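You operate a simulated robot arm through the tools that you are given. There is no shell and no other tool. Be economical: measure what you need, move in short steps, check, and stop when the job is done.

Carry out the task below with a simulated robot arm. There is one attempt and no reset: what you move stays moved.

JOB
Change the cap on the grey cord end for the red one.
Fine: pull the old cap off into the waste tray; press home the two caps that stand loose on the block's other cord ends.
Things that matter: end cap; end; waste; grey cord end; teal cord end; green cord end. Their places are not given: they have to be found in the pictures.

The check looks at the end state, three seconds after you hand in, the way a careful person would. Anything else that was tipped, shoved, dropped, spilled or broken makes it a failure. Lids that push on must go on centred and level and be pressed home; caps that screw on are set level and turned clockwise until they are tight.

ROBOT AND FRAMES
A 6-joint arm with a two-finger parallel gripper, fixed in place. Base frame: the origin is at the foot of the arm, x ahead of it, y to its left, z up; the work surface is at about z = 0.8. Units: m, rad, N and s.
With the tool pointing down near the work surface it reaches from about 0.14 to 0.84 m from the base axis. Its first joint turns from -2.897 to 2.897 rad. Payload 3.91 kg.
The tool frame sits at the grasp point between the pads (the TCP): z along the fingers, y along the line on which they close. The tips reach 0.03 m beyond it. Largest opening 0.11 m; finger width 0.02, thickness 0.01; the body of the gripper, 0.048 by 0.112 m, starts 0.055 m behind the TCP.
Orientation is that of the tool frame in the base frame, as a unit quaternion [w, x, y, z]. With the fingers straight down and closing along the base's y, the tool's x points along the base's -x, its y along +y and its z along -z.

CONTROLS
- The arm moves only by the tool move_arm. Its arguments are lists of equal length, an entry for each row: "rotation": the turn, a rotation vector about the tool's x, y, z in rad, a list of three; "dp": the shift along the tool's x, y, z in m, a list of three; "claw": the closure in counts, from 0 (fully open) to 255 (shut). In form: {"rotation": [[wx, wy, wz], ...], "dp": [[dx, dy, dz], ...], "claw": [claw, ...]}. A call has 1 to 8 rows; each row shifts and turns the commanded pose from where the row before left it, along the tool's axes as they then stand. A row lasts 0.2 s, in which the tool goes at most 0.05 m and 0.15 rad; a call with a longer step from one row to the next is refused whole, and so is a gripper value outside its range. Where a pose cannot be reached the arm comes as near as it can. A force on the tool above 90 N (or 10 N above the force at the start of the call, whichever is more), or a blocked arm, ends the call early, and 0.2 s more pass. Each finger travels about 0.108 m/s and halts on what it meets, pressing with about 37 N; the grip force reading is that of the motor and also rises with nothing between the fingers. The clock runs only during rows and for 0.2 s after the last one: add rows that do not move to give the fingers time. The reply holds the time, the measured pose of the TCP, the force on the tool along the base axes, the opening and the grip force, in the units named above and with some noise.
- Cameras (640 x 400 px; columns grow to the right, rows downward): "scene" is fixed at [0.2193, -0.4984, 1.4363]; the picture's right is [1.00, -0.06, 0.00], its down [-0.02, -0.36, -0.93] and it looks along [0.05, 0.93, -0.36] (base axes); focal length 337 px, centre (320, 200). "wrist" rides on the gripper at [0.077, 0.007, -0.114] in the tool frame; the picture's right is [-0.09, 1.00, 0.00], its down [-0.80, -0.07, -0.59] and it looks along [-0.59, -0.05, 0.80] (tool axes); focal length 270 px, centre (320, 200).
- capture(camera): a new picture of that camera. It takes no simulated time.
- lift_body(by): slides the trunk up (or, below 0, down) by that many m; the arm rides with it, the base frame stays. It gives what a move gives, with no picture.
- locate(camera, pixels): for up to 12 pixels [column, row] of the newest picture of that camera ("zoom" is the newest enlarged one), the place [x, y, z] in the base frame of the surface seen there, good to about 0.002 m. It takes no simulated time.
- close_up(camera, box): a new picture of the part [left, top, right, bottom] of that camera's present view, enlarged. It takes no simulated time.
- finish_job(): hands the job in; it is judged then, once.

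Keep the steps short. Do not move on a guess: measure, check each grasp and each placing, and mend mistakes. In all there are 80 turns and 46 pictures (those below and enlarged ones count). Leave the gripper open and the arm clear of the work at the hand-in unless told otherwise, and finish with a single line.

The tools are called after "Emit:" as name(argument=value, ...) on one line, values as JSON. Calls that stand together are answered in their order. move_arm: Moves the arm, as the interface text tells. Its arguments: {"type":"object","properties":{"rotation":{"type":"array","items":{"type":"array","items":{"type":"number"}}},"dp":{"type":"array","items":{"type":"array","items":{"type":"number"}}},"claw":{"type":"array","items":{"type":"number"}}},"required":["rotation","dp","claw"]} The other tools are called the same way: lift_body (by) slides the trunk up or down; capture (camera) takes a picture; locate (camera, pixels) gives the place of the surface under pixels of a picture; close_up (camera, box) takes an enlarged picture of a part of a camera's view; finish_job () hands the job in.

At the start:

```text
t: 0.0
position: [0.3429, 0.2778, 1.1863]
tcp_rot: [-0.001, 0.0, 1.0, 0.0]
wrist_force: [0.8, 0.1, 0.1]
width: 0.1099
grip_force: 0.1
trunk travel left (down, up): [-0.375, 0.165]
```

scene: 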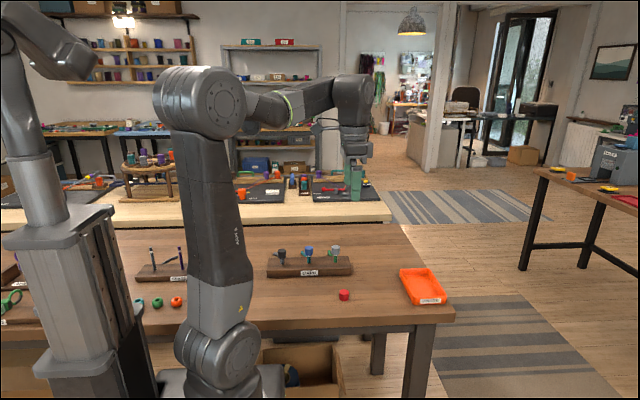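
wrist: 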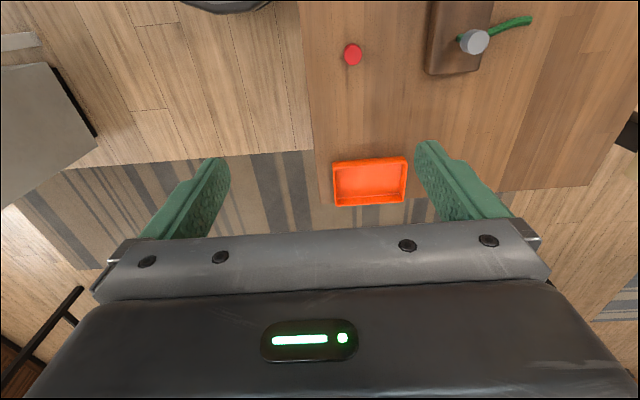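

I see a block with three cord ends around (310,258), a red cap at (344,295) and an orange tray at (423,286). I'll enlarge these first.

Emit:
close_up(camera="scene", box=[250, 230, 370, 305])

Emit:
close_up(camera="scene", box=[120, 230, 460, 330])

```text
5.33 times, centred on (310, 268) of scene
```

zoom: 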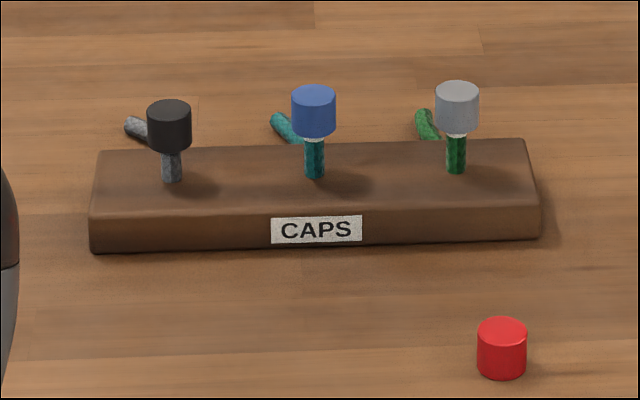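

```text
1.88 times, centred on (290, 280) of scene
```

zoom: 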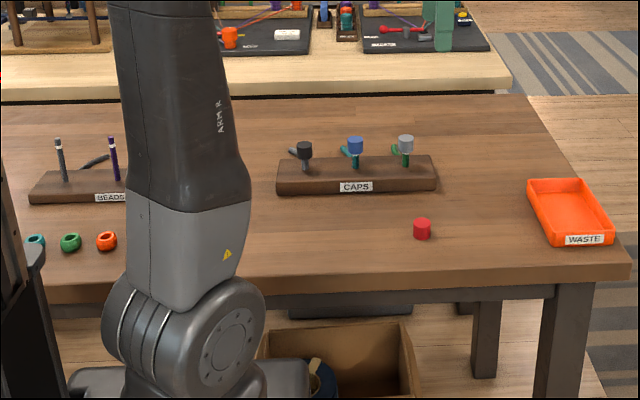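

The grey cord carries the black cap, teal the blue cap and green the grey cap, and the last two stand loose. I'll measure from a fresh enlargement.

Emit:
close_up(camera="scene", box=[250, 230, 370, 305])

Emit:
locate(camera="zoom", pixels=[[169, 106], [170, 146], [172, 177], [314, 93], [314, 130], [314, 175], [457, 87], [457, 126], [456, 170], [502, 324], [502, 374], [320, 190]])

Emit:
locate(camera="scene", pixels=[[420, 285], [401, 272], [440, 270], [408, 302], [446, 300], [425, 268], [430, 295], [400, 268], [441, 267]])

```text
5.33 times, centred on (310, 268) of scene
```

zoom: 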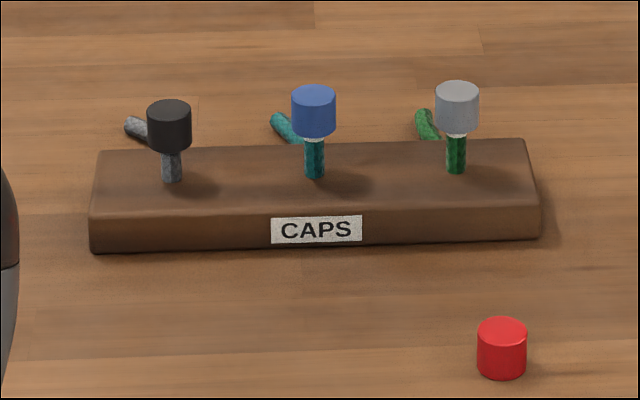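

```text
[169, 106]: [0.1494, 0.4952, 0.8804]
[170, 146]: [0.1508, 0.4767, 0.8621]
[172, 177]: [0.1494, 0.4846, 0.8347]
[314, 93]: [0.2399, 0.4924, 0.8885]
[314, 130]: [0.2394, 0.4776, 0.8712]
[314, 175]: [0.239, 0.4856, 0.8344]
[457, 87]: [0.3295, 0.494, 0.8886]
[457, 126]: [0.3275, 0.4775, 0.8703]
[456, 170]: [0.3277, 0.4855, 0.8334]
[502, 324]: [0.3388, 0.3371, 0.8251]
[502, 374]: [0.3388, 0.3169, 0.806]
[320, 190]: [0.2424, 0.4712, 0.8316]
```

```text
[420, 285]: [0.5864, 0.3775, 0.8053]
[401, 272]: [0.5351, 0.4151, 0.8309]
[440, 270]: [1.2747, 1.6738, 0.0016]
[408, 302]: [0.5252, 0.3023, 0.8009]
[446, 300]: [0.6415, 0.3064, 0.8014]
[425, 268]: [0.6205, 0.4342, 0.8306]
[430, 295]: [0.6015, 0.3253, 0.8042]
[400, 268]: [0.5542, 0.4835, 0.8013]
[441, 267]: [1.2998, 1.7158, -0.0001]
```

The caps are at about x 0.150, 0.2395 and 0.328, with y about 0.490. The black top is at z 0.880 and the loose tops are at 0.8885, so they stand about 8 mm high. I'm moving above the black cap at z 1.03 with the fingers partly closed to look with the wrist camera.

Emit:
move_arm(rotation=[[0, 0, 0], [0, 0, 0], [0, 0, 0], [0, 0, 0], [0, 0, 0], [0, 0, 0], [0, 0, 0], [0, 0, 0]], dp=[[0.0276, 0.0303, 0.0223], [0.0276, 0.0303, 0.0223], [0.0276, 0.0303, 0.0223], [0.0276, 0.0303, 0.0223], [0.0276, 0.0303, 0.0223], [0.0276, 0.0303, 0.0223], [0.0276, 0.0303, 0.0223], [0, 0, 0]], claw=[116, 116, 116, 116, 116, 116, 116, 116])

Emit:
capture(camera="wrist")

```text
t: 1.8
position: [0.151, 0.4899, 1.0301]
tcp_rot: [0.0, 0.0, 1.0, -0.001]
wrist_force: [0.4, 1.0, -0.4]
width: 0.0601
grip_force: 0.0
trunk travel left (down, up): [-0.375, 0.165]
```

```text
40 pictures are left
```

wrist: 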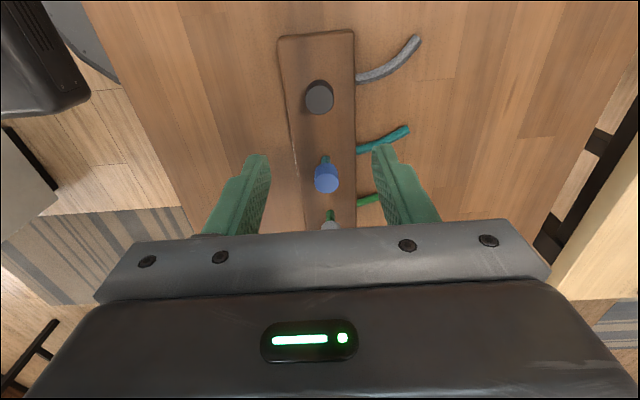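

The wrist view shows the black cap at (319,98) and the blue cap at (326,178). I'll measure their top outlines.

Emit:
close_up(camera="wrist", box=[260, 60, 420, 160])

Emit:
locate(camera="wrist", pixels=[[319, 101], [309, 101], [330, 101], [319, 91], [319, 111], [327, 182], [317, 182], [337, 182], [327, 173], [327, 191], [342, 100], [375, 76]])

```text
4.00 times, centred on (340, 110) of wrist
```

zoom: 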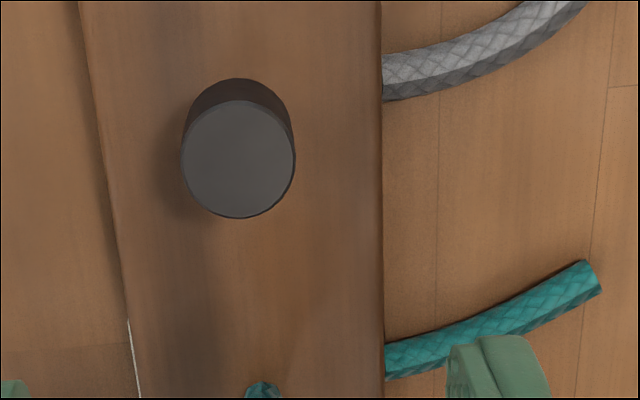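

```text
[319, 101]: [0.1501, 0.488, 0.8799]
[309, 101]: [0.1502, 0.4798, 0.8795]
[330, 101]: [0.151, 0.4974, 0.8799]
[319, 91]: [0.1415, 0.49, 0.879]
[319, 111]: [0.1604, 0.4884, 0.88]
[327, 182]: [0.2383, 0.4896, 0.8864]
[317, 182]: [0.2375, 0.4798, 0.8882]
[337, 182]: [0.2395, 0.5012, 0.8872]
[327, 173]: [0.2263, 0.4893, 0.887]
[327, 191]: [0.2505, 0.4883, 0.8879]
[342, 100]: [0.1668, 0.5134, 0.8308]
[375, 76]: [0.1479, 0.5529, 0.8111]
```

The black cap centre is about (0.1495, 0.4885), top 0.880, about 24 mm across. I'm descending to TCP z 0.870 around it, still open.

Emit:
move_arm(rotation=[[0, 0, 0], [0, 0, 0], [0, 0, 0], [0, 0, 0], [0, 0, 0], [0, 0, 0]], dp=[[0.0015, -0.0012, 0.03], [0, 0, 0.035], [0, 0, 0.035], [0, 0, 0.03], [0, 0, 0.03], [0, 0, 0]], claw=[116, 116, 116, 116, 116, 116])

Emit:
capture(camera="wrist")

```text
t: 3.2
position: [0.1482, 0.4885, 0.8688]
tcp_rot: [0.0, 0.0, 1.0, 0.0]
wrist_force: [0.2, -0.5, -0.3]
width: 0.06
grip_force: 0.1
trunk travel left (down, up): [-0.375, 0.165]
```

```text
38 pictures are left
```

wrist: 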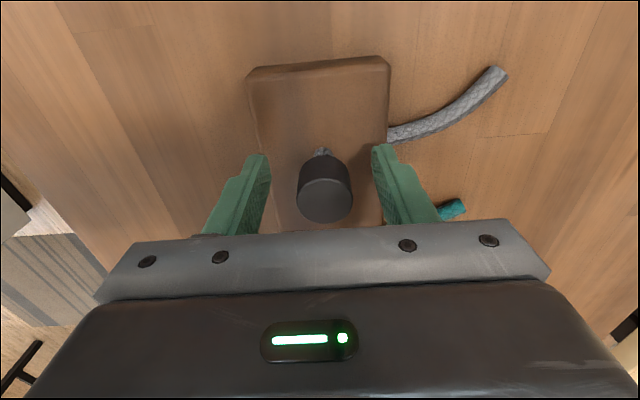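

The cap at (325,188) sits centred between the pads, and I'm closing on it now.

Emit:
move_arm(rotation=[[0, 0, 0], [0, 0, 0], [0, 0, 0], [0, 0, 0]], dp=[[0, 0, 0], [0, 0, 0], [0, 0, 0], [0, 0, 0]], claw=[160, 200, 225, 225])

```text
t: 4.2
position: [0.1478, 0.4896, 0.8691]
tcp_rot: [0.0, 0.0, 1.0, 0.001]
wrist_force: [0.9, 14.2, 2.0]
width: 0.0262
grip_force: 37.8
trunk travel left (down, up): [-0.375, 0.165]
```

I have a firm grip at 26 mm, with a small 14 N side load. I'm shifting 1 mm in +y to ease it, then pulling up slowly.

Emit:
move_arm(rotation=[[0, 0, 0], [0, 0, 0], [0, 0, 0], [0, 0, 0], [0, 0, 0], [0, 0, 0]], dp=[[0, 0.001, 0], [0, 0, -0.004], [0, 0, -0.004], [0, 0, -0.006], [0, 0, -0.01], [0, 0, -0.02]], claw=[255, 255, 255, 255, 255, 255])

Emit:
capture(camera="wrist")

```text
t: 5.6
position: [0.1478, 0.4881, 0.9134]
tcp_rot: [0.001, 0.0, 1.0, 0.001]
wrist_force: [-0.1, 0.5, 0.0]
width: 0.0266
grip_force: 37.1
trunk travel left (down, up): [-0.375, 0.165]
```

```text
37 pictures are left
```

wrist: 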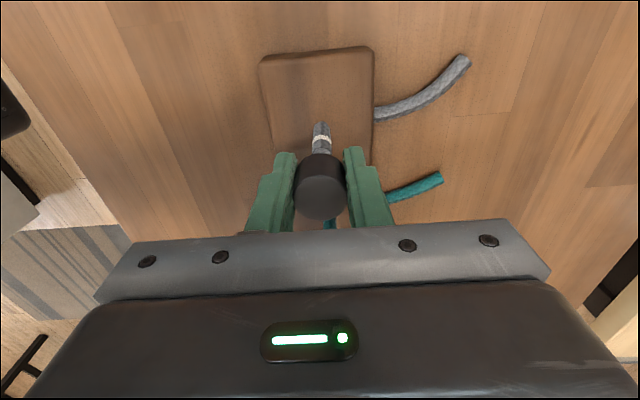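

The cap is off and the bare cord end shows at (321,138). I'm lifting and carrying the cap toward the tray centre, about (0.586, 0.362).

Emit:
move_arm(rotation=[[0, 0, 0], [0, 0, 0], [0, 0, 0], [0, 0, 0], [0, 0, 0], [0, 0, 0], [0, 0, 0], [0, 0, 0]], dp=[[0, 0, -0.045], [0, 0, -0.045], [-0.0438, -0.0126, 0], [-0.0438, -0.0126, 0], [-0.0438, -0.0126, 0], [-0.0438, -0.0126, 0], [-0.0438, -0.0126, 0], [-0.0438, -0.0126, 0]], claw=[255, 255, 255, 255, 255, 255, 255, 255])

Emit:
move_arm(rotation=[[0, 0, 0], [0, 0, 0], [0, 0, 0], [0, 0, 0], [0, 0, 0]], dp=[[-0.0438, -0.0126, 0], [-0.0438, -0.0126, 0], [-0.0438, -0.0126, 0], [-0.0438, -0.0126, 0], [0, 0, 0.04]], claw=[255, 255, 255, 255, 255])

Emit:
capture(camera="wrist")

Emit:
capture(camera="scene")

```text
t: 7.4
position: [0.4105, 0.4147, 1.0037]
tcp_rot: [0.0, 0.0, 1.0, -0.001]
wrist_force: [0.5, 0.1, 0.1]
width: 0.0264
grip_force: 36.9
trunk travel left (down, up): [-0.375, 0.165]
```

```text
t: 8.6
position: [0.5862, 0.3629, 0.9623]
tcp_rot: [-0.001, 0.001, 1.0, -0.001]
wrist_force: [0.4, 0.8, -0.3]
width: 0.0264
grip_force: 37.0
trunk travel left (down, up): [-0.375, 0.165]
```

```text
36 pictures are left
```

wrist: 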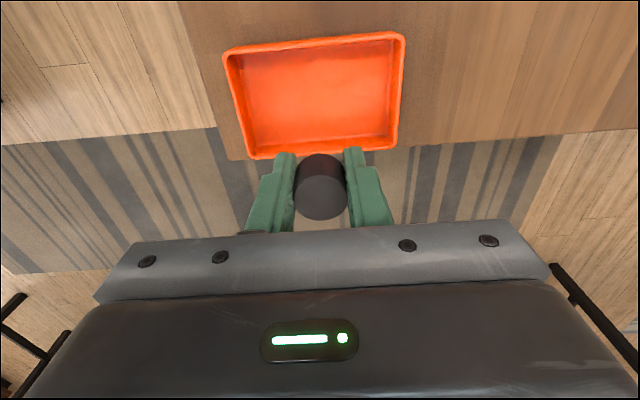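

```text
35 pictures are left
```

scene: 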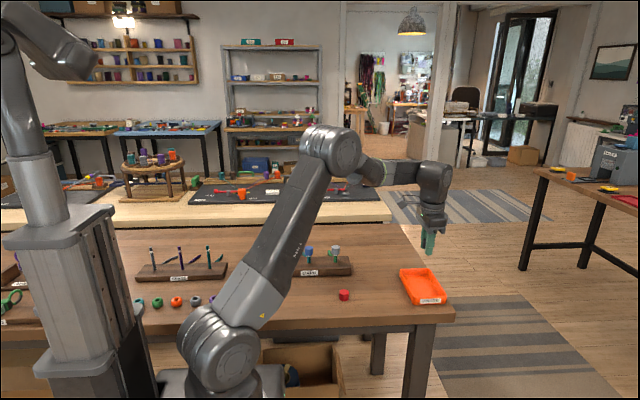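

I'm measuring the tray's rim and floor from this wrist view before lowering.

Emit:
locate(camera="wrist", pixels=[[228, 58], [399, 40], [253, 154], [390, 145], [315, 92], [315, 120], [270, 140], [370, 130]])

```text
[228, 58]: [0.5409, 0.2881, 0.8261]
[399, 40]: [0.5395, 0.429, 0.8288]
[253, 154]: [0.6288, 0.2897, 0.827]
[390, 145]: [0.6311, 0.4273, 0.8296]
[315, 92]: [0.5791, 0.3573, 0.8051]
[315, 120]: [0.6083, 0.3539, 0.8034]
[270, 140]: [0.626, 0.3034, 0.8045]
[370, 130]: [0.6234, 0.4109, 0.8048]
```

The tray spans x 0.54–0.63 and y 0.288–0.429, with its floor at 0.805, so the cap is over the middle. I'm lowering until the tips sit just above the floor (TCP 0.839) and then opening.

Emit:
move_arm(rotation=[[0, 0, 0], [0, 0, 0], [0, 0, 0], [0, 0, 0], [0, 0, 0], [0, 0, 0], [0, 0, 0], [0, 0, 0]], dp=[[0, -0.003, 0.04], [0, 0, 0.04], [0, 0, 0.03], [0, 0, 0.013], [0, 0, 0], [0, 0, 0], [0, 0, 0], [0, 0, 0]], claw=[255, 255, 255, 255, 255, 170, 130, 130])

Emit:
move_arm(rotation=[[0, 0, 0], [0, 0, 0], [0, 0, 0], [0, 0, 0]], dp=[[0, 0, -0.03], [0, 0, -0.045], [0, 0, -0.045], [0, 0, -0.03]], claw=[116, 116, 116, 116])

Emit:
capture(camera="wrist")

```text
t: 10.4
position: [0.5861, 0.3599, 0.8395]
tcp_rot: [0.0, 0.0, 1.0, 0.0]
wrist_force: [-0.2, 0.3, 0.1]
width: 0.0539
grip_force: 0.0
trunk travel left (down, up): [-0.375, 0.165]
```

```text
t: 11.4
position: [0.5861, 0.3599, 0.9925]
tcp_rot: [0.0, 0.0, 1.0, 0.001]
wrist_force: [-0.3, 1.2, -0.6]
width: 0.0599
grip_force: 0.0
trunk travel left (down, up): [-0.375, 0.165]
```

```text
34 pictures are left
```

wrist: 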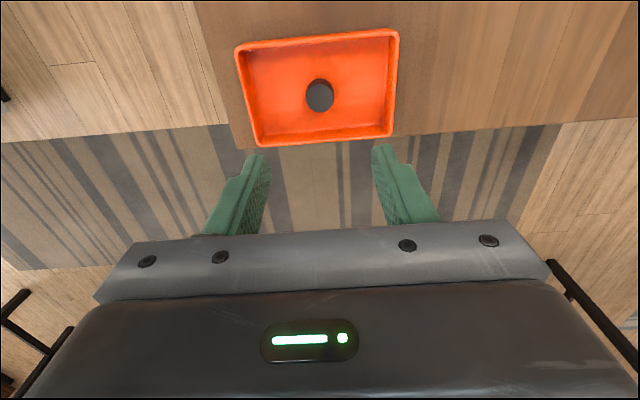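

The black cap stands in the tray at (319,95). Next I'm moving above the red cap, near (0.339, 0.33).

Emit:
move_arm(rotation=[[0, 0, 0], [0, 0, 0], [0, 0, 0], [0, 0, 0], [0, 0, 0], [0, 0, 0], [0, 0, 0]], dp=[[0.042, -0.005, 0], [0.042, -0.005, 0], [0.042, -0.005, 0], [0.042, -0.005, 0], [0.042, -0.005, 0], [0.037, -0.005, 0.02], [0, 0, 0]], claw=[116, 116, 116, 116, 116, 116, 116])

Emit:
close_up(camera="wrist", box=[240, 60, 400, 160])

```text
t: 13.0
position: [0.3381, 0.3296, 0.9714]
tcp_rot: [0.0, 0.0, 1.0, 0.0]
wrist_force: [0.3, -1.3, 0.0]
width: 0.0599
grip_force: 0.1
trunk travel left (down, up): [-0.375, 0.165]
```

```text
4.00 times, centred on (320, 110) of wrist
```

zoom: 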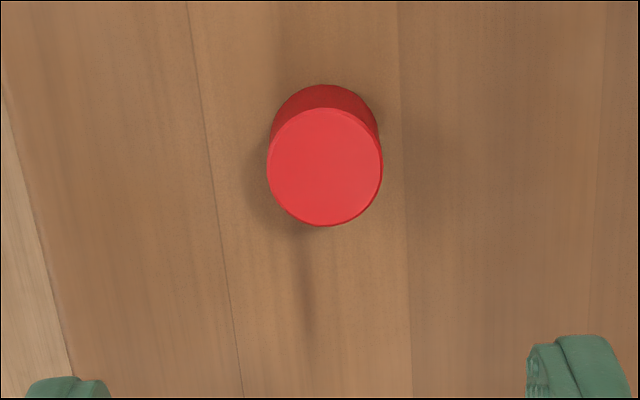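

The red cap's top ellipse is centred at (325,168) of the enlargement, and I'll locate its centre and edges.

Emit:
locate(camera="zoom", pixels=[[325, 168], [272, 168], [378, 168], [325, 114], [325, 221], [420, 168]])

```text
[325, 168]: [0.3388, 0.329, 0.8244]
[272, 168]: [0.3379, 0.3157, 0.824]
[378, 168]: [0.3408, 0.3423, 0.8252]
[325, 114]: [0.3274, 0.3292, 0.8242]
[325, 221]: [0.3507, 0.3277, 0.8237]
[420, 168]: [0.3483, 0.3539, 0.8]
```

The centre is (0.339, 0.329), matching the tool to 1 mm. I'm descending to TCP 0.834 (tips at 0.804) and closing.

Emit:
move_arm(rotation=[[0, 0, 0], [0, 0, 0], [0, 0, 0], [0, 0, 0], [0, 0, 0], [0, 0, 0], [0, 0, 0], [0, 0, 0]], dp=[[-0.001, -0.0008, 0.045], [0, 0, 0.045], [0, 0, 0.03], [0, 0, 0.0172], [0, 0, 0], [0, 0, 0], [0, 0, 0], [0, 0, 0]], claw=[116, 116, 116, 116, 150, 190, 230, 255])

Emit:
capture(camera="wrist")

```text
t: 14.8
position: [0.3408, 0.3287, 0.8331]
tcp_rot: [0.0, 0.0, 1.0, 0.0]
wrist_force: [0.0, 0.6, 0.8]
width: 0.0258
grip_force: 36.8
trunk travel left (down, up): [-0.375, 0.165]
```

```text
32 pictures are left
```

wrist: 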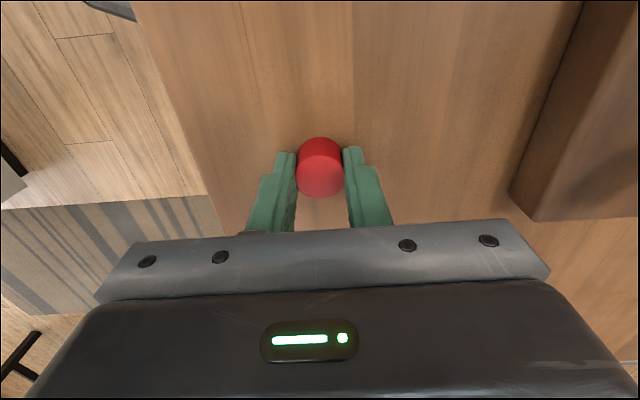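

I'm holding the red cap at 25.8 mm. I'll lift it and carry it over the bare grey cord.

Emit:
move_arm(rotation=[[0, 0, 0], [0, 0, 0], [0, 0, 0], [0, 0, 0]], dp=[[0, 0, -0.02], [0, 0, -0.045], [0, 0, -0.045], [0, 0, -0.045]], claw=[255, 255, 255, 255])

Emit:
move_arm(rotation=[[0, 0, 0], [0, 0, 0], [0, 0, 0], [0, 0, 0], [0, 0, 0], [0, 0, 0], [0, 0, 0]], dp=[[0.0318, 0.0266, 0], [0.0318, 0.0266, 0], [0.0318, 0.0266, 0], [0.0318, 0.0266, 0], [0.0318, 0.0266, 0], [0.0318, 0.0266, 0], [0, 0, 0]], claw=[255, 255, 255, 255, 255, 255, 255])

Emit:
close_up(camera="wrist", box=[240, 60, 400, 160])

Emit:
close_up(camera="scene", box=[250, 205, 370, 280])

```text
t: 15.8
position: [0.34, 0.3304, 0.9887]
tcp_rot: [0.0, 0.0, 1.0, 0.0]
wrist_force: [-0.1, -0.2, -0.2]
width: 0.0256
grip_force: 36.9
trunk travel left (down, up): [-0.375, 0.165]
```

```text
t: 17.4
position: [0.1485, 0.4899, 0.9887]
tcp_rot: [0.0, 0.0, 1.0, 0.0]
wrist_force: [0.0, 0.1, 0.2]
width: 0.0258
grip_force: 37.0
trunk travel left (down, up): [-0.375, 0.165]
```

```text
4.00 times, centred on (320, 110) of wrist
```

zoom: 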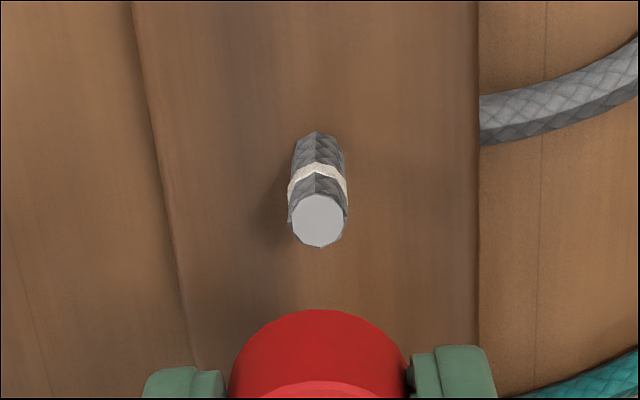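

```text
5.33 times, centred on (310, 242) of scene
```

zoom: 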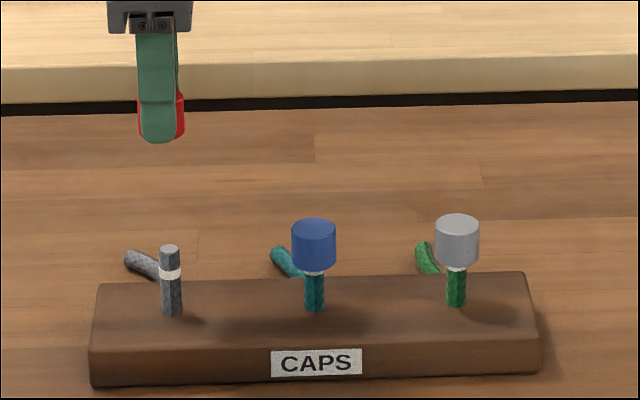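

I'm taking a fresh wrist view to measure the cord top at about (320,115) and the held cap's own position.

Emit:
close_up(camera="wrist", box=[240, 90, 400, 190])

Emit:
locate(camera="zoom", pixels=[[319, 101], [298, 101], [341, 101], [319, 80], [319, 122]])

Emit:
capture(camera="wrist")

Emit:
locate(camera="wrist", pixels=[[320, 157], [320, 165], [320, 175], [320, 185], [320, 195], [305, 175], [336, 175], [320, 141], [320, 148]])

```text
4.00 times, centred on (320, 140) of wrist
```

zoom: 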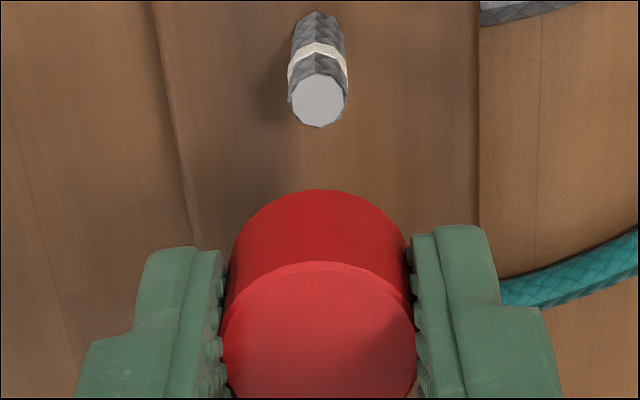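

```text
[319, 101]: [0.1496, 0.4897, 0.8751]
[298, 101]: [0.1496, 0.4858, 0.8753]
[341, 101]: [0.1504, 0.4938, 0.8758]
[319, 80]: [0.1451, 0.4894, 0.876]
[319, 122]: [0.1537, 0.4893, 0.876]
```

```text
28 pictures are left
```

wrist: 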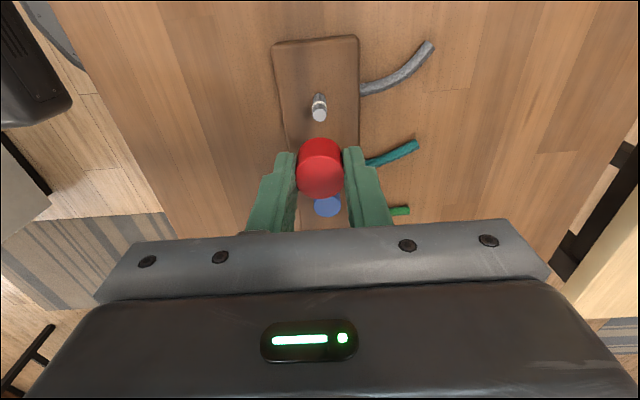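

```text
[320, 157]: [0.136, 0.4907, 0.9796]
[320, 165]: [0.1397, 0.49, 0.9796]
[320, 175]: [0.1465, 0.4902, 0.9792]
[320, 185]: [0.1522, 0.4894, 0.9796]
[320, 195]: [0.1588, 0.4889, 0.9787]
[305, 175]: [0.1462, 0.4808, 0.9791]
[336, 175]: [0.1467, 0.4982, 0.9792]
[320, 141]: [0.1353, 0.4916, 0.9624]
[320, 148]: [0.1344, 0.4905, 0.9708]
```

The cord top is at (0.1496, 0.4895, 0.876). The held cap centre is about (0.148, 0.490) with its bottom near 0.955. I'm shifting 1.4 mm in +x and lowering until its bottom is about 4 mm above the cord.

Emit:
move_arm(rotation=[[0, 0, 0], [0, 0, 0], [0, 0, 0], [0, 0, 0]], dp=[[-0.0014, -0.0004, 0.03], [0, 0, 0.03], [0, 0, 0.0147], [0, 0, 0]], claw=[255, 255, 255, 255])

Emit:
close_up(camera="scene", box=[250, 215, 330, 265])

Emit:
close_up(camera="wrist", box=[240, 90, 400, 190])

```text
t: 18.4
position: [0.1494, 0.4886, 0.9128]
tcp_rot: [0.0, 0.001, 1.0, -0.001]
wrist_force: [0.8, 0.6, -0.3]
width: 0.0258
grip_force: 37.5
trunk travel left (down, up): [-0.375, 0.165]
```

```text
8.00 times, centred on (290, 240) of scene
```

zoom: 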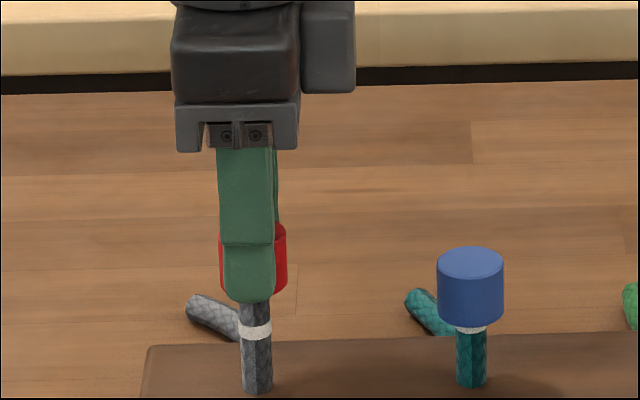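

```text
4.00 times, centred on (320, 140) of wrist
```

zoom: 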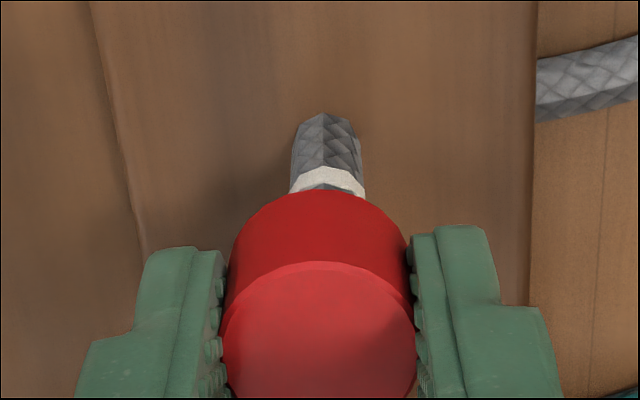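

The fingers and cap line up with the cord in x. In the wrist view the cord is about 1 mm to the right (327 against 319), so I'm moving +1 mm in y and lowering gently onto it.

Emit:
move_arm(rotation=[[0, 0, 0], [0, 0, 0], [0, 0, 0], [0, 0, 0], [0, 0, 0]], dp=[[0, 0.001, 0], [0, 0, 0.004], [0, 0, 0.004], [0, 0, 0.003], [0, 0, 0]], claw=[255, 255, 255, 255, 255])

Emit:
close_up(camera="wrist", box=[240, 90, 400, 190])

```text
t: 19.6
position: [0.15, 0.49, 0.9013]
tcp_rot: [0.001, 0.0, 1.0, -0.001]
wrist_force: [0.2, -0.1, 0.1]
width: 0.0255
grip_force: 36.6
trunk travel left (down, up): [-0.375, 0.165]
```

```text
4.00 times, centred on (320, 140) of wrist
```

zoom: 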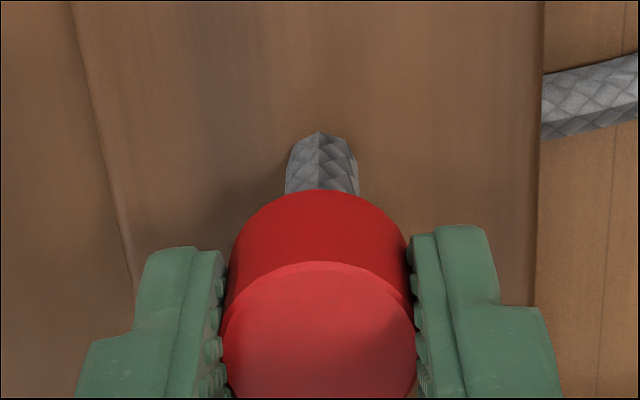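

The cap bottom is now about 9 mm below the cord top with no force, so it is threaded on. I'm pressing on to the seat at TCP about 0.889.

Emit:
move_arm(rotation=[[0, 0, 0], [0, 0, 0], [0, 0, 0], [0, 0, 0], [0, 0, 0], [0, 0, 0]], dp=[[0, 0, 0.004], [0, 0, 0.004], [0, 0, 0.002], [0, 0, 0.002], [0, 0, 0.001], [0, 0, 0]], claw=[255, 255, 255, 255, 255, 255])

Emit:
close_up(camera="scene", box=[250, 215, 330, 265])

```text
t: 21.0
position: [0.1507, 0.4899, 0.8904]
tcp_rot: [0.0, 0.0, 1.0, 0.001]
wrist_force: [-0.7, -0.5, 1.5]
width: 0.0259
grip_force: 37.3
trunk travel left (down, up): [-0.375, 0.165]
```

```text
8.00 times, centred on (290, 240) of scene
```

zoom: 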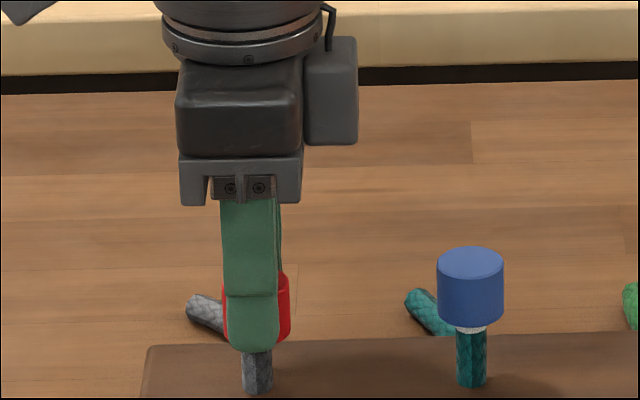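

TCP reads 0.8904 with little force, so I'm pressing a few more millimetres in small steps until I feel the seat.

Emit:
move_arm(rotation=[[0, 0, 0], [0, 0, 0], [0, 0, 0], [0, 0, 0]], dp=[[0, 0, 0.001], [0, 0, 0.001], [0, 0, 0.001], [0, 0, 0]], claw=[255, 255, 255, 255])

```text
t: 22.0
position: [0.1508, 0.488, 0.8873]
tcp_rot: [0.001, 0.0, 1.0, 0.002]
wrist_force: [-0.3, 0.6, 14.0]
width: 0.0255
grip_force: 37.6
trunk travel left (down, up): [-0.375, 0.165]
```

Now I feel 14 N of resistance. I'm releasing, rising clear and checking the cap's height.

Emit:
move_arm(rotation=[[0, 0, 0], [0, 0, 0], [0, 0, 0], [0, 0, 0], [0, 0, 0], [0, 0, 0], [0, 0, 0]], dp=[[0, 0, 0], [0, 0, 0], [0, 0, 0], [0, 0, -0.03], [0, 0, -0.04], [0, 0, -0.04], [0, 0, 0]], claw=[170, 130, 130, 130, 130, 130, 130])

Emit:
close_up(camera="wrist", box=[240, 60, 400, 160])

Emit:
locate(camera="zoom", pixels=[[320, 210], [280, 210], [360, 210], [320, 170], [320, 250]])

Emit:
close_up(camera="scene", box=[260, 230, 360, 292])

```text
t: 23.6
position: [0.1512, 0.4899, 0.9961]
tcp_rot: [0.0, 0.0, 1.0, 0.0]
wrist_force: [1.1, -1.3, 0.0]
width: 0.0539
grip_force: 0.2
trunk travel left (down, up): [-0.375, 0.165]
```

```text
4.00 times, centred on (320, 110) of wrist
```

zoom: 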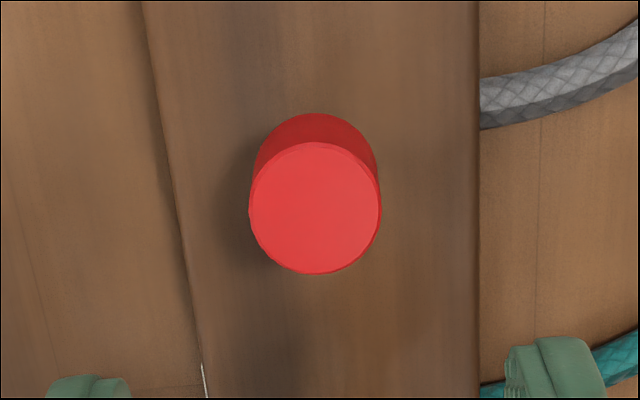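

```text
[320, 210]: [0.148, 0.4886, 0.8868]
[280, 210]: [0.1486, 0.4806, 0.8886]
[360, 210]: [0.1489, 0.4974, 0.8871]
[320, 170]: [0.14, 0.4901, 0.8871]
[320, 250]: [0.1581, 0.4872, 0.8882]
```

```text
6.40 times, centred on (310, 261) of scene
```

zoom: 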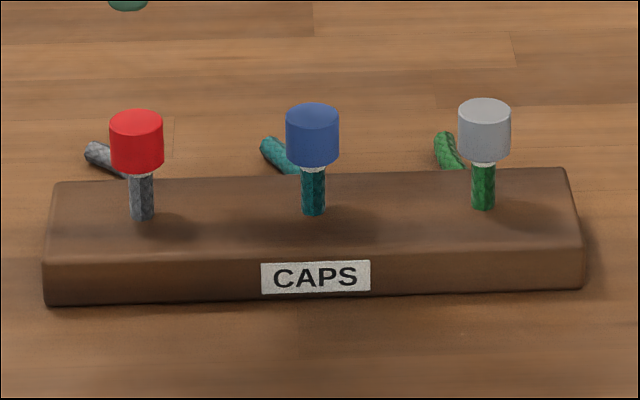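

The red cap is level and centred, but its top is at 0.8875 and it needs to reach about 0.880. I'll press from above with closed fingers, first going to about 8 mm above its top.

Emit:
move_arm(rotation=[[0, 0, 0], [0, 0, 0], [0, 0, 0], [0, 0, 0], [0, 0, 0]], dp=[[0.001, -0.0008, 0], [0, 0, 0], [0, 0, 0.03], [0, 0, 0.03], [0, 0, 0.01]], claw=[255, 255, 255, 255, 255])

Emit:
capture(camera="wrist")

```text
t: 24.8
position: [0.1481, 0.4878, 0.9256]
tcp_rot: [0.0, 0.0, 1.0, 0.0]
wrist_force: [0.1, -0.5, 0.3]
width: 0.0
grip_force: 37.1
trunk travel left (down, up): [-0.375, 0.165]
```

```text
21 pictures are left
```

wrist: 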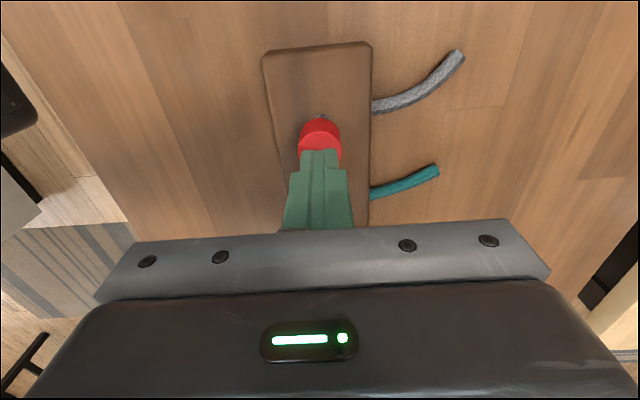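

The closed fingers are centred over the cap, at column 320 against 320. I'm pressing down in small steps.

Emit:
move_arm(rotation=[[0, 0, 0], [0, 0, 0], [0, 0, 0], [0, 0, 0], [0, 0, 0], [0, 0, 0], [0, 0, 0]], dp=[[0, 0, 0.005], [0, 0, 0.003], [0, 0, 0.002], [0, 0, 0.002], [0, 0, 0.002], [0, 0, 0.0015], [0, 0, 0]], claw=[255, 255, 255, 255, 255, 255, 255])

```text
t: 26.4
position: [0.1501, 0.4889, 0.9123]
tcp_rot: [0.001, 0.0, 1.0, -0.001]
wrist_force: [0.1, -0.1, 0.5]
width: 0.0002
grip_force: 37.1
trunk travel left (down, up): [-0.375, 0.165]
```

TCP is 0.9123 with almost no force yet, so I'm continuing in 1 mm steps.

Emit:
move_arm(rotation=[[0, 0, 0], [0, 0, 0], [0, 0, 0], [0, 0, 0], [0, 0, 0]], dp=[[0, 0, 0.001], [0, 0, 0.001], [0, 0, 0.001], [0, 0, 0.001], [0, 0, 0]], claw=[255, 255, 255, 255, 255])

Emit:
close_up(camera="scene", box=[250, 215, 330, 265])

```text
t: 27.6
position: [0.1497, 0.489, 0.9096]
tcp_rot: [0.002, 0.0, 1.0, 0.002]
wrist_force: [-0.6, 1.7, 18.1]
width: 0.0002
grip_force: 36.9
trunk travel left (down, up): [-0.375, 0.165]
```

```text
8.00 times, centred on (290, 240) of scene
```

zoom: 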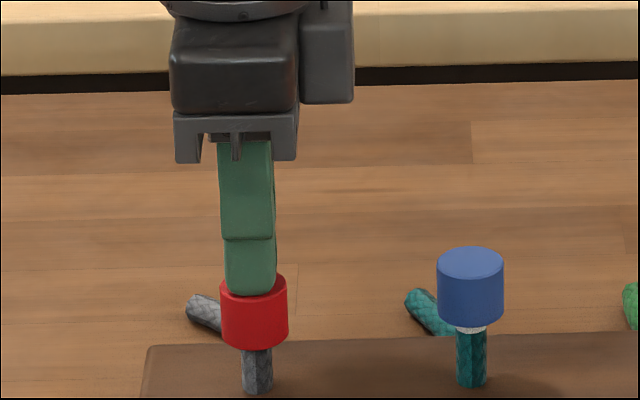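

The cap has gone down over the white band and force is 18 N. I'm pressing a little harder to confirm the hard seat.

Emit:
move_arm(rotation=[[0, 0, 0], [0, 0, 0], [0, 0, 0], [0, 0, 0]], dp=[[0, 0, 0.001], [0, 0, 0.001], [0, 0, 0.001], [0, 0, 0]], claw=[255, 255, 255, 255])

```text
t: 28.6
position: [0.1494, 0.4883, 0.9082]
tcp_rot: [0.001, 0.0, 1.0, 0.005]
wrist_force: [1.0, 6.1, 53.1]
width: 0.0
grip_force: 36.7
trunk travel left (down, up): [-0.375, 0.165]
```

Seated: 53 N with almost no travel. I'm rising and moving over the blue cap.

Emit:
move_arm(rotation=[[0, 0, 0], [0, 0, 0], [0, 0, 0], [0, 0, 0], [0, 0, 0], [0, 0, 0]], dp=[[0, 0, -0.01], [0, 0, -0.04], [0, 0, -0.035], [-0.045, 0, 0], [-0.0445, 0, 0], [0, 0, 0]], claw=[255, 255, 255, 255, 255, 255])

Emit:
close_up(camera="wrist", box=[240, 40, 400, 140])

Emit:
close_up(camera="scene", box=[260, 230, 360, 292])

Emit:
locate(camera="zoom", pixels=[[136, 140], [312, 115], [484, 111]])

```text
t: 30.0
position: [0.2405, 0.4892, 0.9894]
tcp_rot: [0.0, 0.0, 1.0, -0.001]
wrist_force: [0.3, 0.1, 0.6]
width: 0.0002
grip_force: 37.4
trunk travel left (down, up): [-0.375, 0.165]
```

```text
4.00 times, centred on (320, 90) of wrist
```

zoom: 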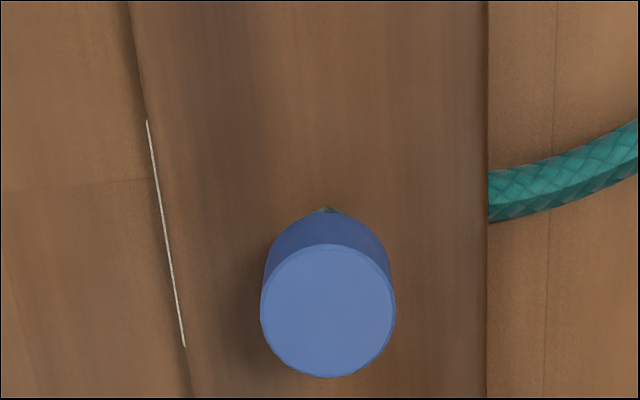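

```text
6.40 times, centred on (310, 261) of scene
```

zoom: 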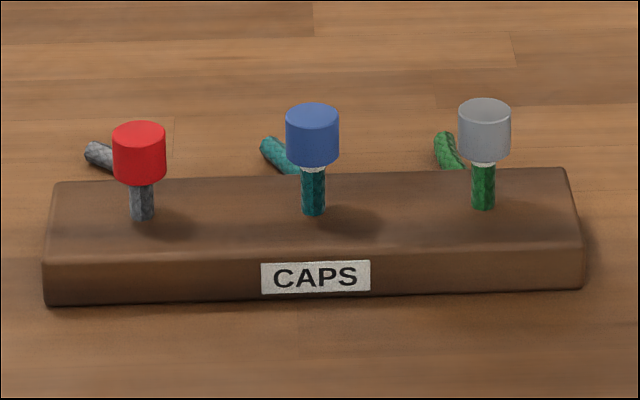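

```text
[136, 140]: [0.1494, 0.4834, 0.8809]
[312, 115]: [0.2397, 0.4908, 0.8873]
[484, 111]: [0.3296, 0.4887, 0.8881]
```

The red cap is home and level, with its top at 0.881. The blue cap appears about 1.5 mm to +y of the tool, so I'm measuring it exactly.

Emit:
capture(camera="wrist")

Emit:
locate(camera="wrist", pixels=[[322, 118], [322, 103], [322, 132], [308, 118], [336, 118]])

Emit:
move_arm(rotation=[[0, 0, 0], [0, 0, 0]], dp=[[0, 0, 0], [0, 0, 0]], claw=[255, 255])

```text
17 pictures are left
```

wrist: 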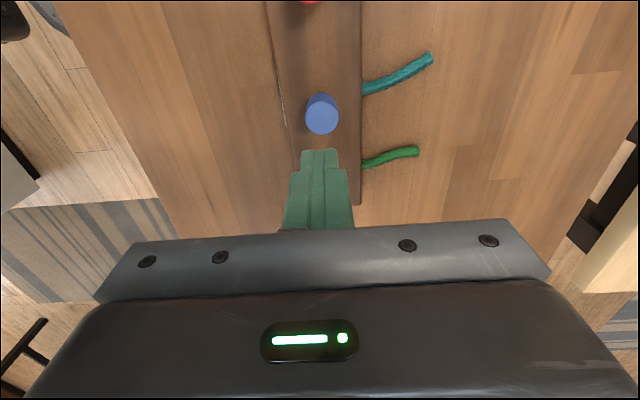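

```text
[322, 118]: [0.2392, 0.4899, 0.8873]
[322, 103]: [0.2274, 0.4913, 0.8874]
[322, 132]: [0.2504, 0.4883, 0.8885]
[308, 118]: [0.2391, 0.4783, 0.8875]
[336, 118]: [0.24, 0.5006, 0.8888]
```

```text
t: 30.6
position: [0.2387, 0.4893, 0.9886]
tcp_rot: [0.0, 0.0, 1.0, 0.0]
wrist_force: [0.4, -0.2, 0.1]
width: 0.0
grip_force: 37.0
trunk travel left (down, up): [-0.375, 0.165]
```

The blue centre is (0.2392, 0.490), so I'm shifting 1 mm in +y, descending and pressing in small steps.

Emit:
move_arm(rotation=[[0, 0, 0], [0, 0, 0], [0, 0, 0], [0, 0, 0], [0, 0, 0], [0, 0, 0], [0, 0, 0], [0, 0, 0]], dp=[[0, 0.001, 0.03], [0, 0, 0.03], [0, 0, 0.006], [0, 0, 0.003], [0, 0, 0.002], [0, 0, 0.002], [0, 0, 0.002], [0, 0, 0.002]], claw=[255, 255, 255, 255, 255, 255, 255, 255])

Emit:
move_arm(rotation=[[0, 0, 0], [0, 0, 0], [0, 0, 0], [0, 0, 0], [0, 0, 0], [0, 0, 0], [0, 0, 0]], dp=[[0, 0, 0.001], [0, 0, 0.001], [0, 0, 0.001], [0, 0, 0.001], [0, 0, 0.001], [0, 0, 0.001], [0, 0, 0]], claw=[255, 255, 255, 255, 255, 255, 255])

```text
t: 32.4
position: [0.2386, 0.4902, 0.9111]
tcp_rot: [0.0, 0.0, 1.0, -0.001]
wrist_force: [0.0, 1.1, 0.0]
width: 0.0001
grip_force: 36.9
trunk travel left (down, up): [-0.375, 0.165]
```

```text
t: 34.0
position: [0.2394, 0.49, 0.908]
tcp_rot: [0.001, 0.0, 1.0, 0.003]
wrist_force: [3.4, 3.3, 26.8]
width: 0.0001
grip_force: 37.1
trunk travel left (down, up): [-0.375, 0.165]
```

Force is 27 N at TCP 0.908. I'm pressing 2 mm further as I did for the red cap, then rising and moving over the grey cap.

Emit:
move_arm(rotation=[[0, 0, 0], [0, 0, 0], [0, 0, 0]], dp=[[0, 0, 0.001], [0, 0, 0.001], [0, 0, 0]], claw=[255, 255, 255])

Emit:
move_arm(rotation=[[0, 0, 0], [0, 0, 0], [0, 0, 0], [0, 0, 0], [0, 0, 0], [0, 0, 0]], dp=[[0, 0, -0.01], [0, 0, -0.04], [0, 0, -0.035], [-0.045, 0, 0], [-0.0445, 0, 0], [0, 0, 0]], claw=[255, 255, 255, 255, 255, 255])

Emit:
close_up(camera="scene", box=[260, 230, 360, 292])

Emit:
close_up(camera="wrist", box=[240, 60, 400, 160])

Emit:
locate(camera="zoom", pixels=[[325, 232], [270, 232], [380, 232], [325, 180], [325, 285]])

```text
t: 34.8
position: [0.2393, 0.4892, 0.9081]
tcp_rot: [0.003, -0.001, 1.0, 0.004]
wrist_force: [4.2, 6.5, 52.6]
width: 0.0001
grip_force: 37.0
trunk travel left (down, up): [-0.375, 0.165]
```

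```text
t: 36.2
position: [0.3302, 0.4904, 0.9891]
tcp_rot: [0.0, 0.0, 1.0, 0.0]
wrist_force: [0.8, 0.2, 0.5]
width: 0.0
grip_force: 37.0
trunk travel left (down, up): [-0.375, 0.165]
```

```text
6.40 times, centred on (310, 261) of scene
```

zoom: 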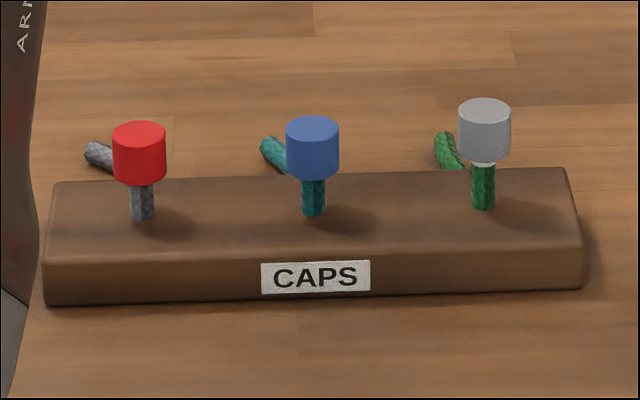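

```text
4.00 times, centred on (320, 110) of wrist
```

zoom: 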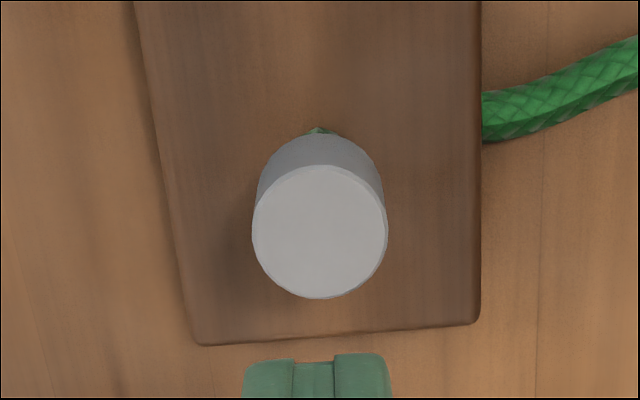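

```text
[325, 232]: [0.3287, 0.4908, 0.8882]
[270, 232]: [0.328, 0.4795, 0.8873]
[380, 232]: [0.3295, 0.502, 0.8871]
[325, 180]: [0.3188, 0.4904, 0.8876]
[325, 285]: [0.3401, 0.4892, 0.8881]
```

The blue cap is home. The grey cap centre at (0.329, 0.490) lines up with the tool, so I'm pressing it the same way.

Emit:
move_arm(rotation=[[0, 0, 0], [0, 0, 0], [0, 0, 0], [0, 0, 0], [0, 0, 0], [0, 0, 0], [0, 0, 0], [0, 0, 0]], dp=[[0, 0, 0.03], [0, 0, 0.03], [0, 0, 0.006], [0, 0, 0.003], [0, 0, 0.002], [0, 0, 0.002], [0, 0, 0.002], [0, 0, 0.002]], claw=[255, 255, 255, 255, 255, 255, 255, 255])

Emit:
move_arm(rotation=[[0, 0, 0], [0, 0, 0], [0, 0, 0], [0, 0, 0], [0, 0, 0], [0, 0, 0], [0, 0, 0]], dp=[[0, 0, 0.001], [0, 0, 0.001], [0, 0, 0.001], [0, 0, 0.001], [0, 0, 0.001], [0, 0, 0.001], [0, 0, 0]], claw=[255, 255, 255, 255, 255, 255, 255])

Emit:
move_arm(rotation=[[0, 0, 0], [0, 0, 0], [0, 0, 0]], dp=[[0, 0, 0.001], [0, 0, 0.001], [0, 0, 0]], claw=[255, 255, 255])

```text
t: 38.0
position: [0.3284, 0.4896, 0.9114]
tcp_rot: [0.0, 0.001, 1.0, -0.001]
wrist_force: [0.4, 0.3, -0.2]
width: 0.0001
grip_force: 37.2
trunk travel left (down, up): [-0.375, 0.165]
```

```text
t: 39.6
position: [0.3282, 0.4906, 0.9078]
tcp_rot: [0.002, 0.0, 1.0, 0.002]
wrist_force: [1.7, 3.0, 24.5]
width: 0.0
grip_force: 36.8
trunk travel left (down, up): [-0.375, 0.165]
```

```text
t: 40.4
position: [0.3281, 0.491, 0.9097]
tcp_rot: [0.003, 0.0, 1.0, 0.004]
wrist_force: [5.5, 7.6, 46.5]
width: 0.0
grip_force: 36.3
trunk travel left (down, up): [-0.375, 0.165]
```

Seated with 46 N and no further travel. I'm rising straight up, moving back toward the open middle and opening the gripper, then checking everything.

Emit:
move_arm(rotation=[[0, 0, 0], [0, 0, 0], [0, 0, 0], [0, 0, 0], [0, 0, 0], [0, 0, 0], [0, 0, 0], [0, 0, 0]], dp=[[0, 0, -0.01], [0, 0, -0.045], [0, 0, -0.045], [0, 0, -0.045], [0, 0, -0.045], [0, -0.045, 0], [0, -0.045, 0], [0, -0.045, 0]], claw=[255, 255, 255, 255, 255, 100, 0, 0])

Emit:
close_up(camera="scene", box=[260, 230, 360, 292])

Emit:
locate(camera="zoom", pixels=[[138, 134], [312, 128], [484, 124]])

Emit:
capture(camera="scene")

```text
t: 42.2
position: [0.3294, 0.3542, 1.0912]
tcp_rot: [0.0, -0.001, 1.0, 0.0]
wrist_force: [-0.3, 0.4, -0.2]
width: 0.1102
grip_force: 0.0
trunk travel left (down, up): [-0.375, 0.165]
```

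```text
6.40 times, centred on (310, 261) of scene
```

zoom: 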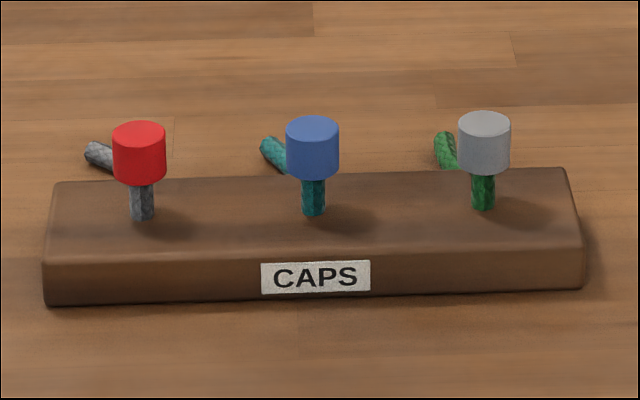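

```text
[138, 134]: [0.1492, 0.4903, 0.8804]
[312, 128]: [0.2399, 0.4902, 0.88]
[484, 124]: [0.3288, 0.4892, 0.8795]
```

```text
13 pictures are left
```

scene: 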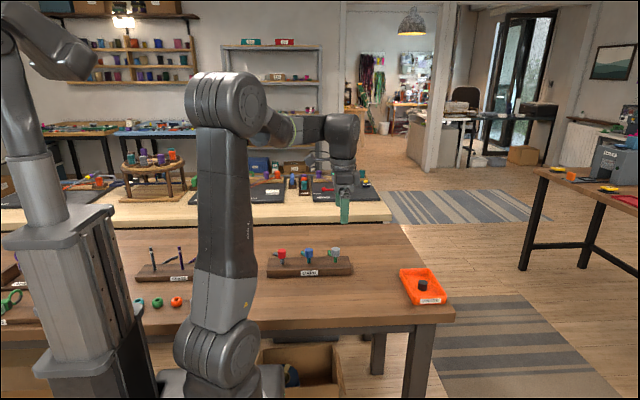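

All three caps are level with their tops at 0.880, the black cap lies in the waste tray, and the arm is clear with the gripper open. I'm handing in.

Emit:
finish_job()

```text
The job is handed in.
```

The red cap is pressed home on the grey cord end, the old black cap is in the waste tray, and the teal and green ends' caps are pressed home.
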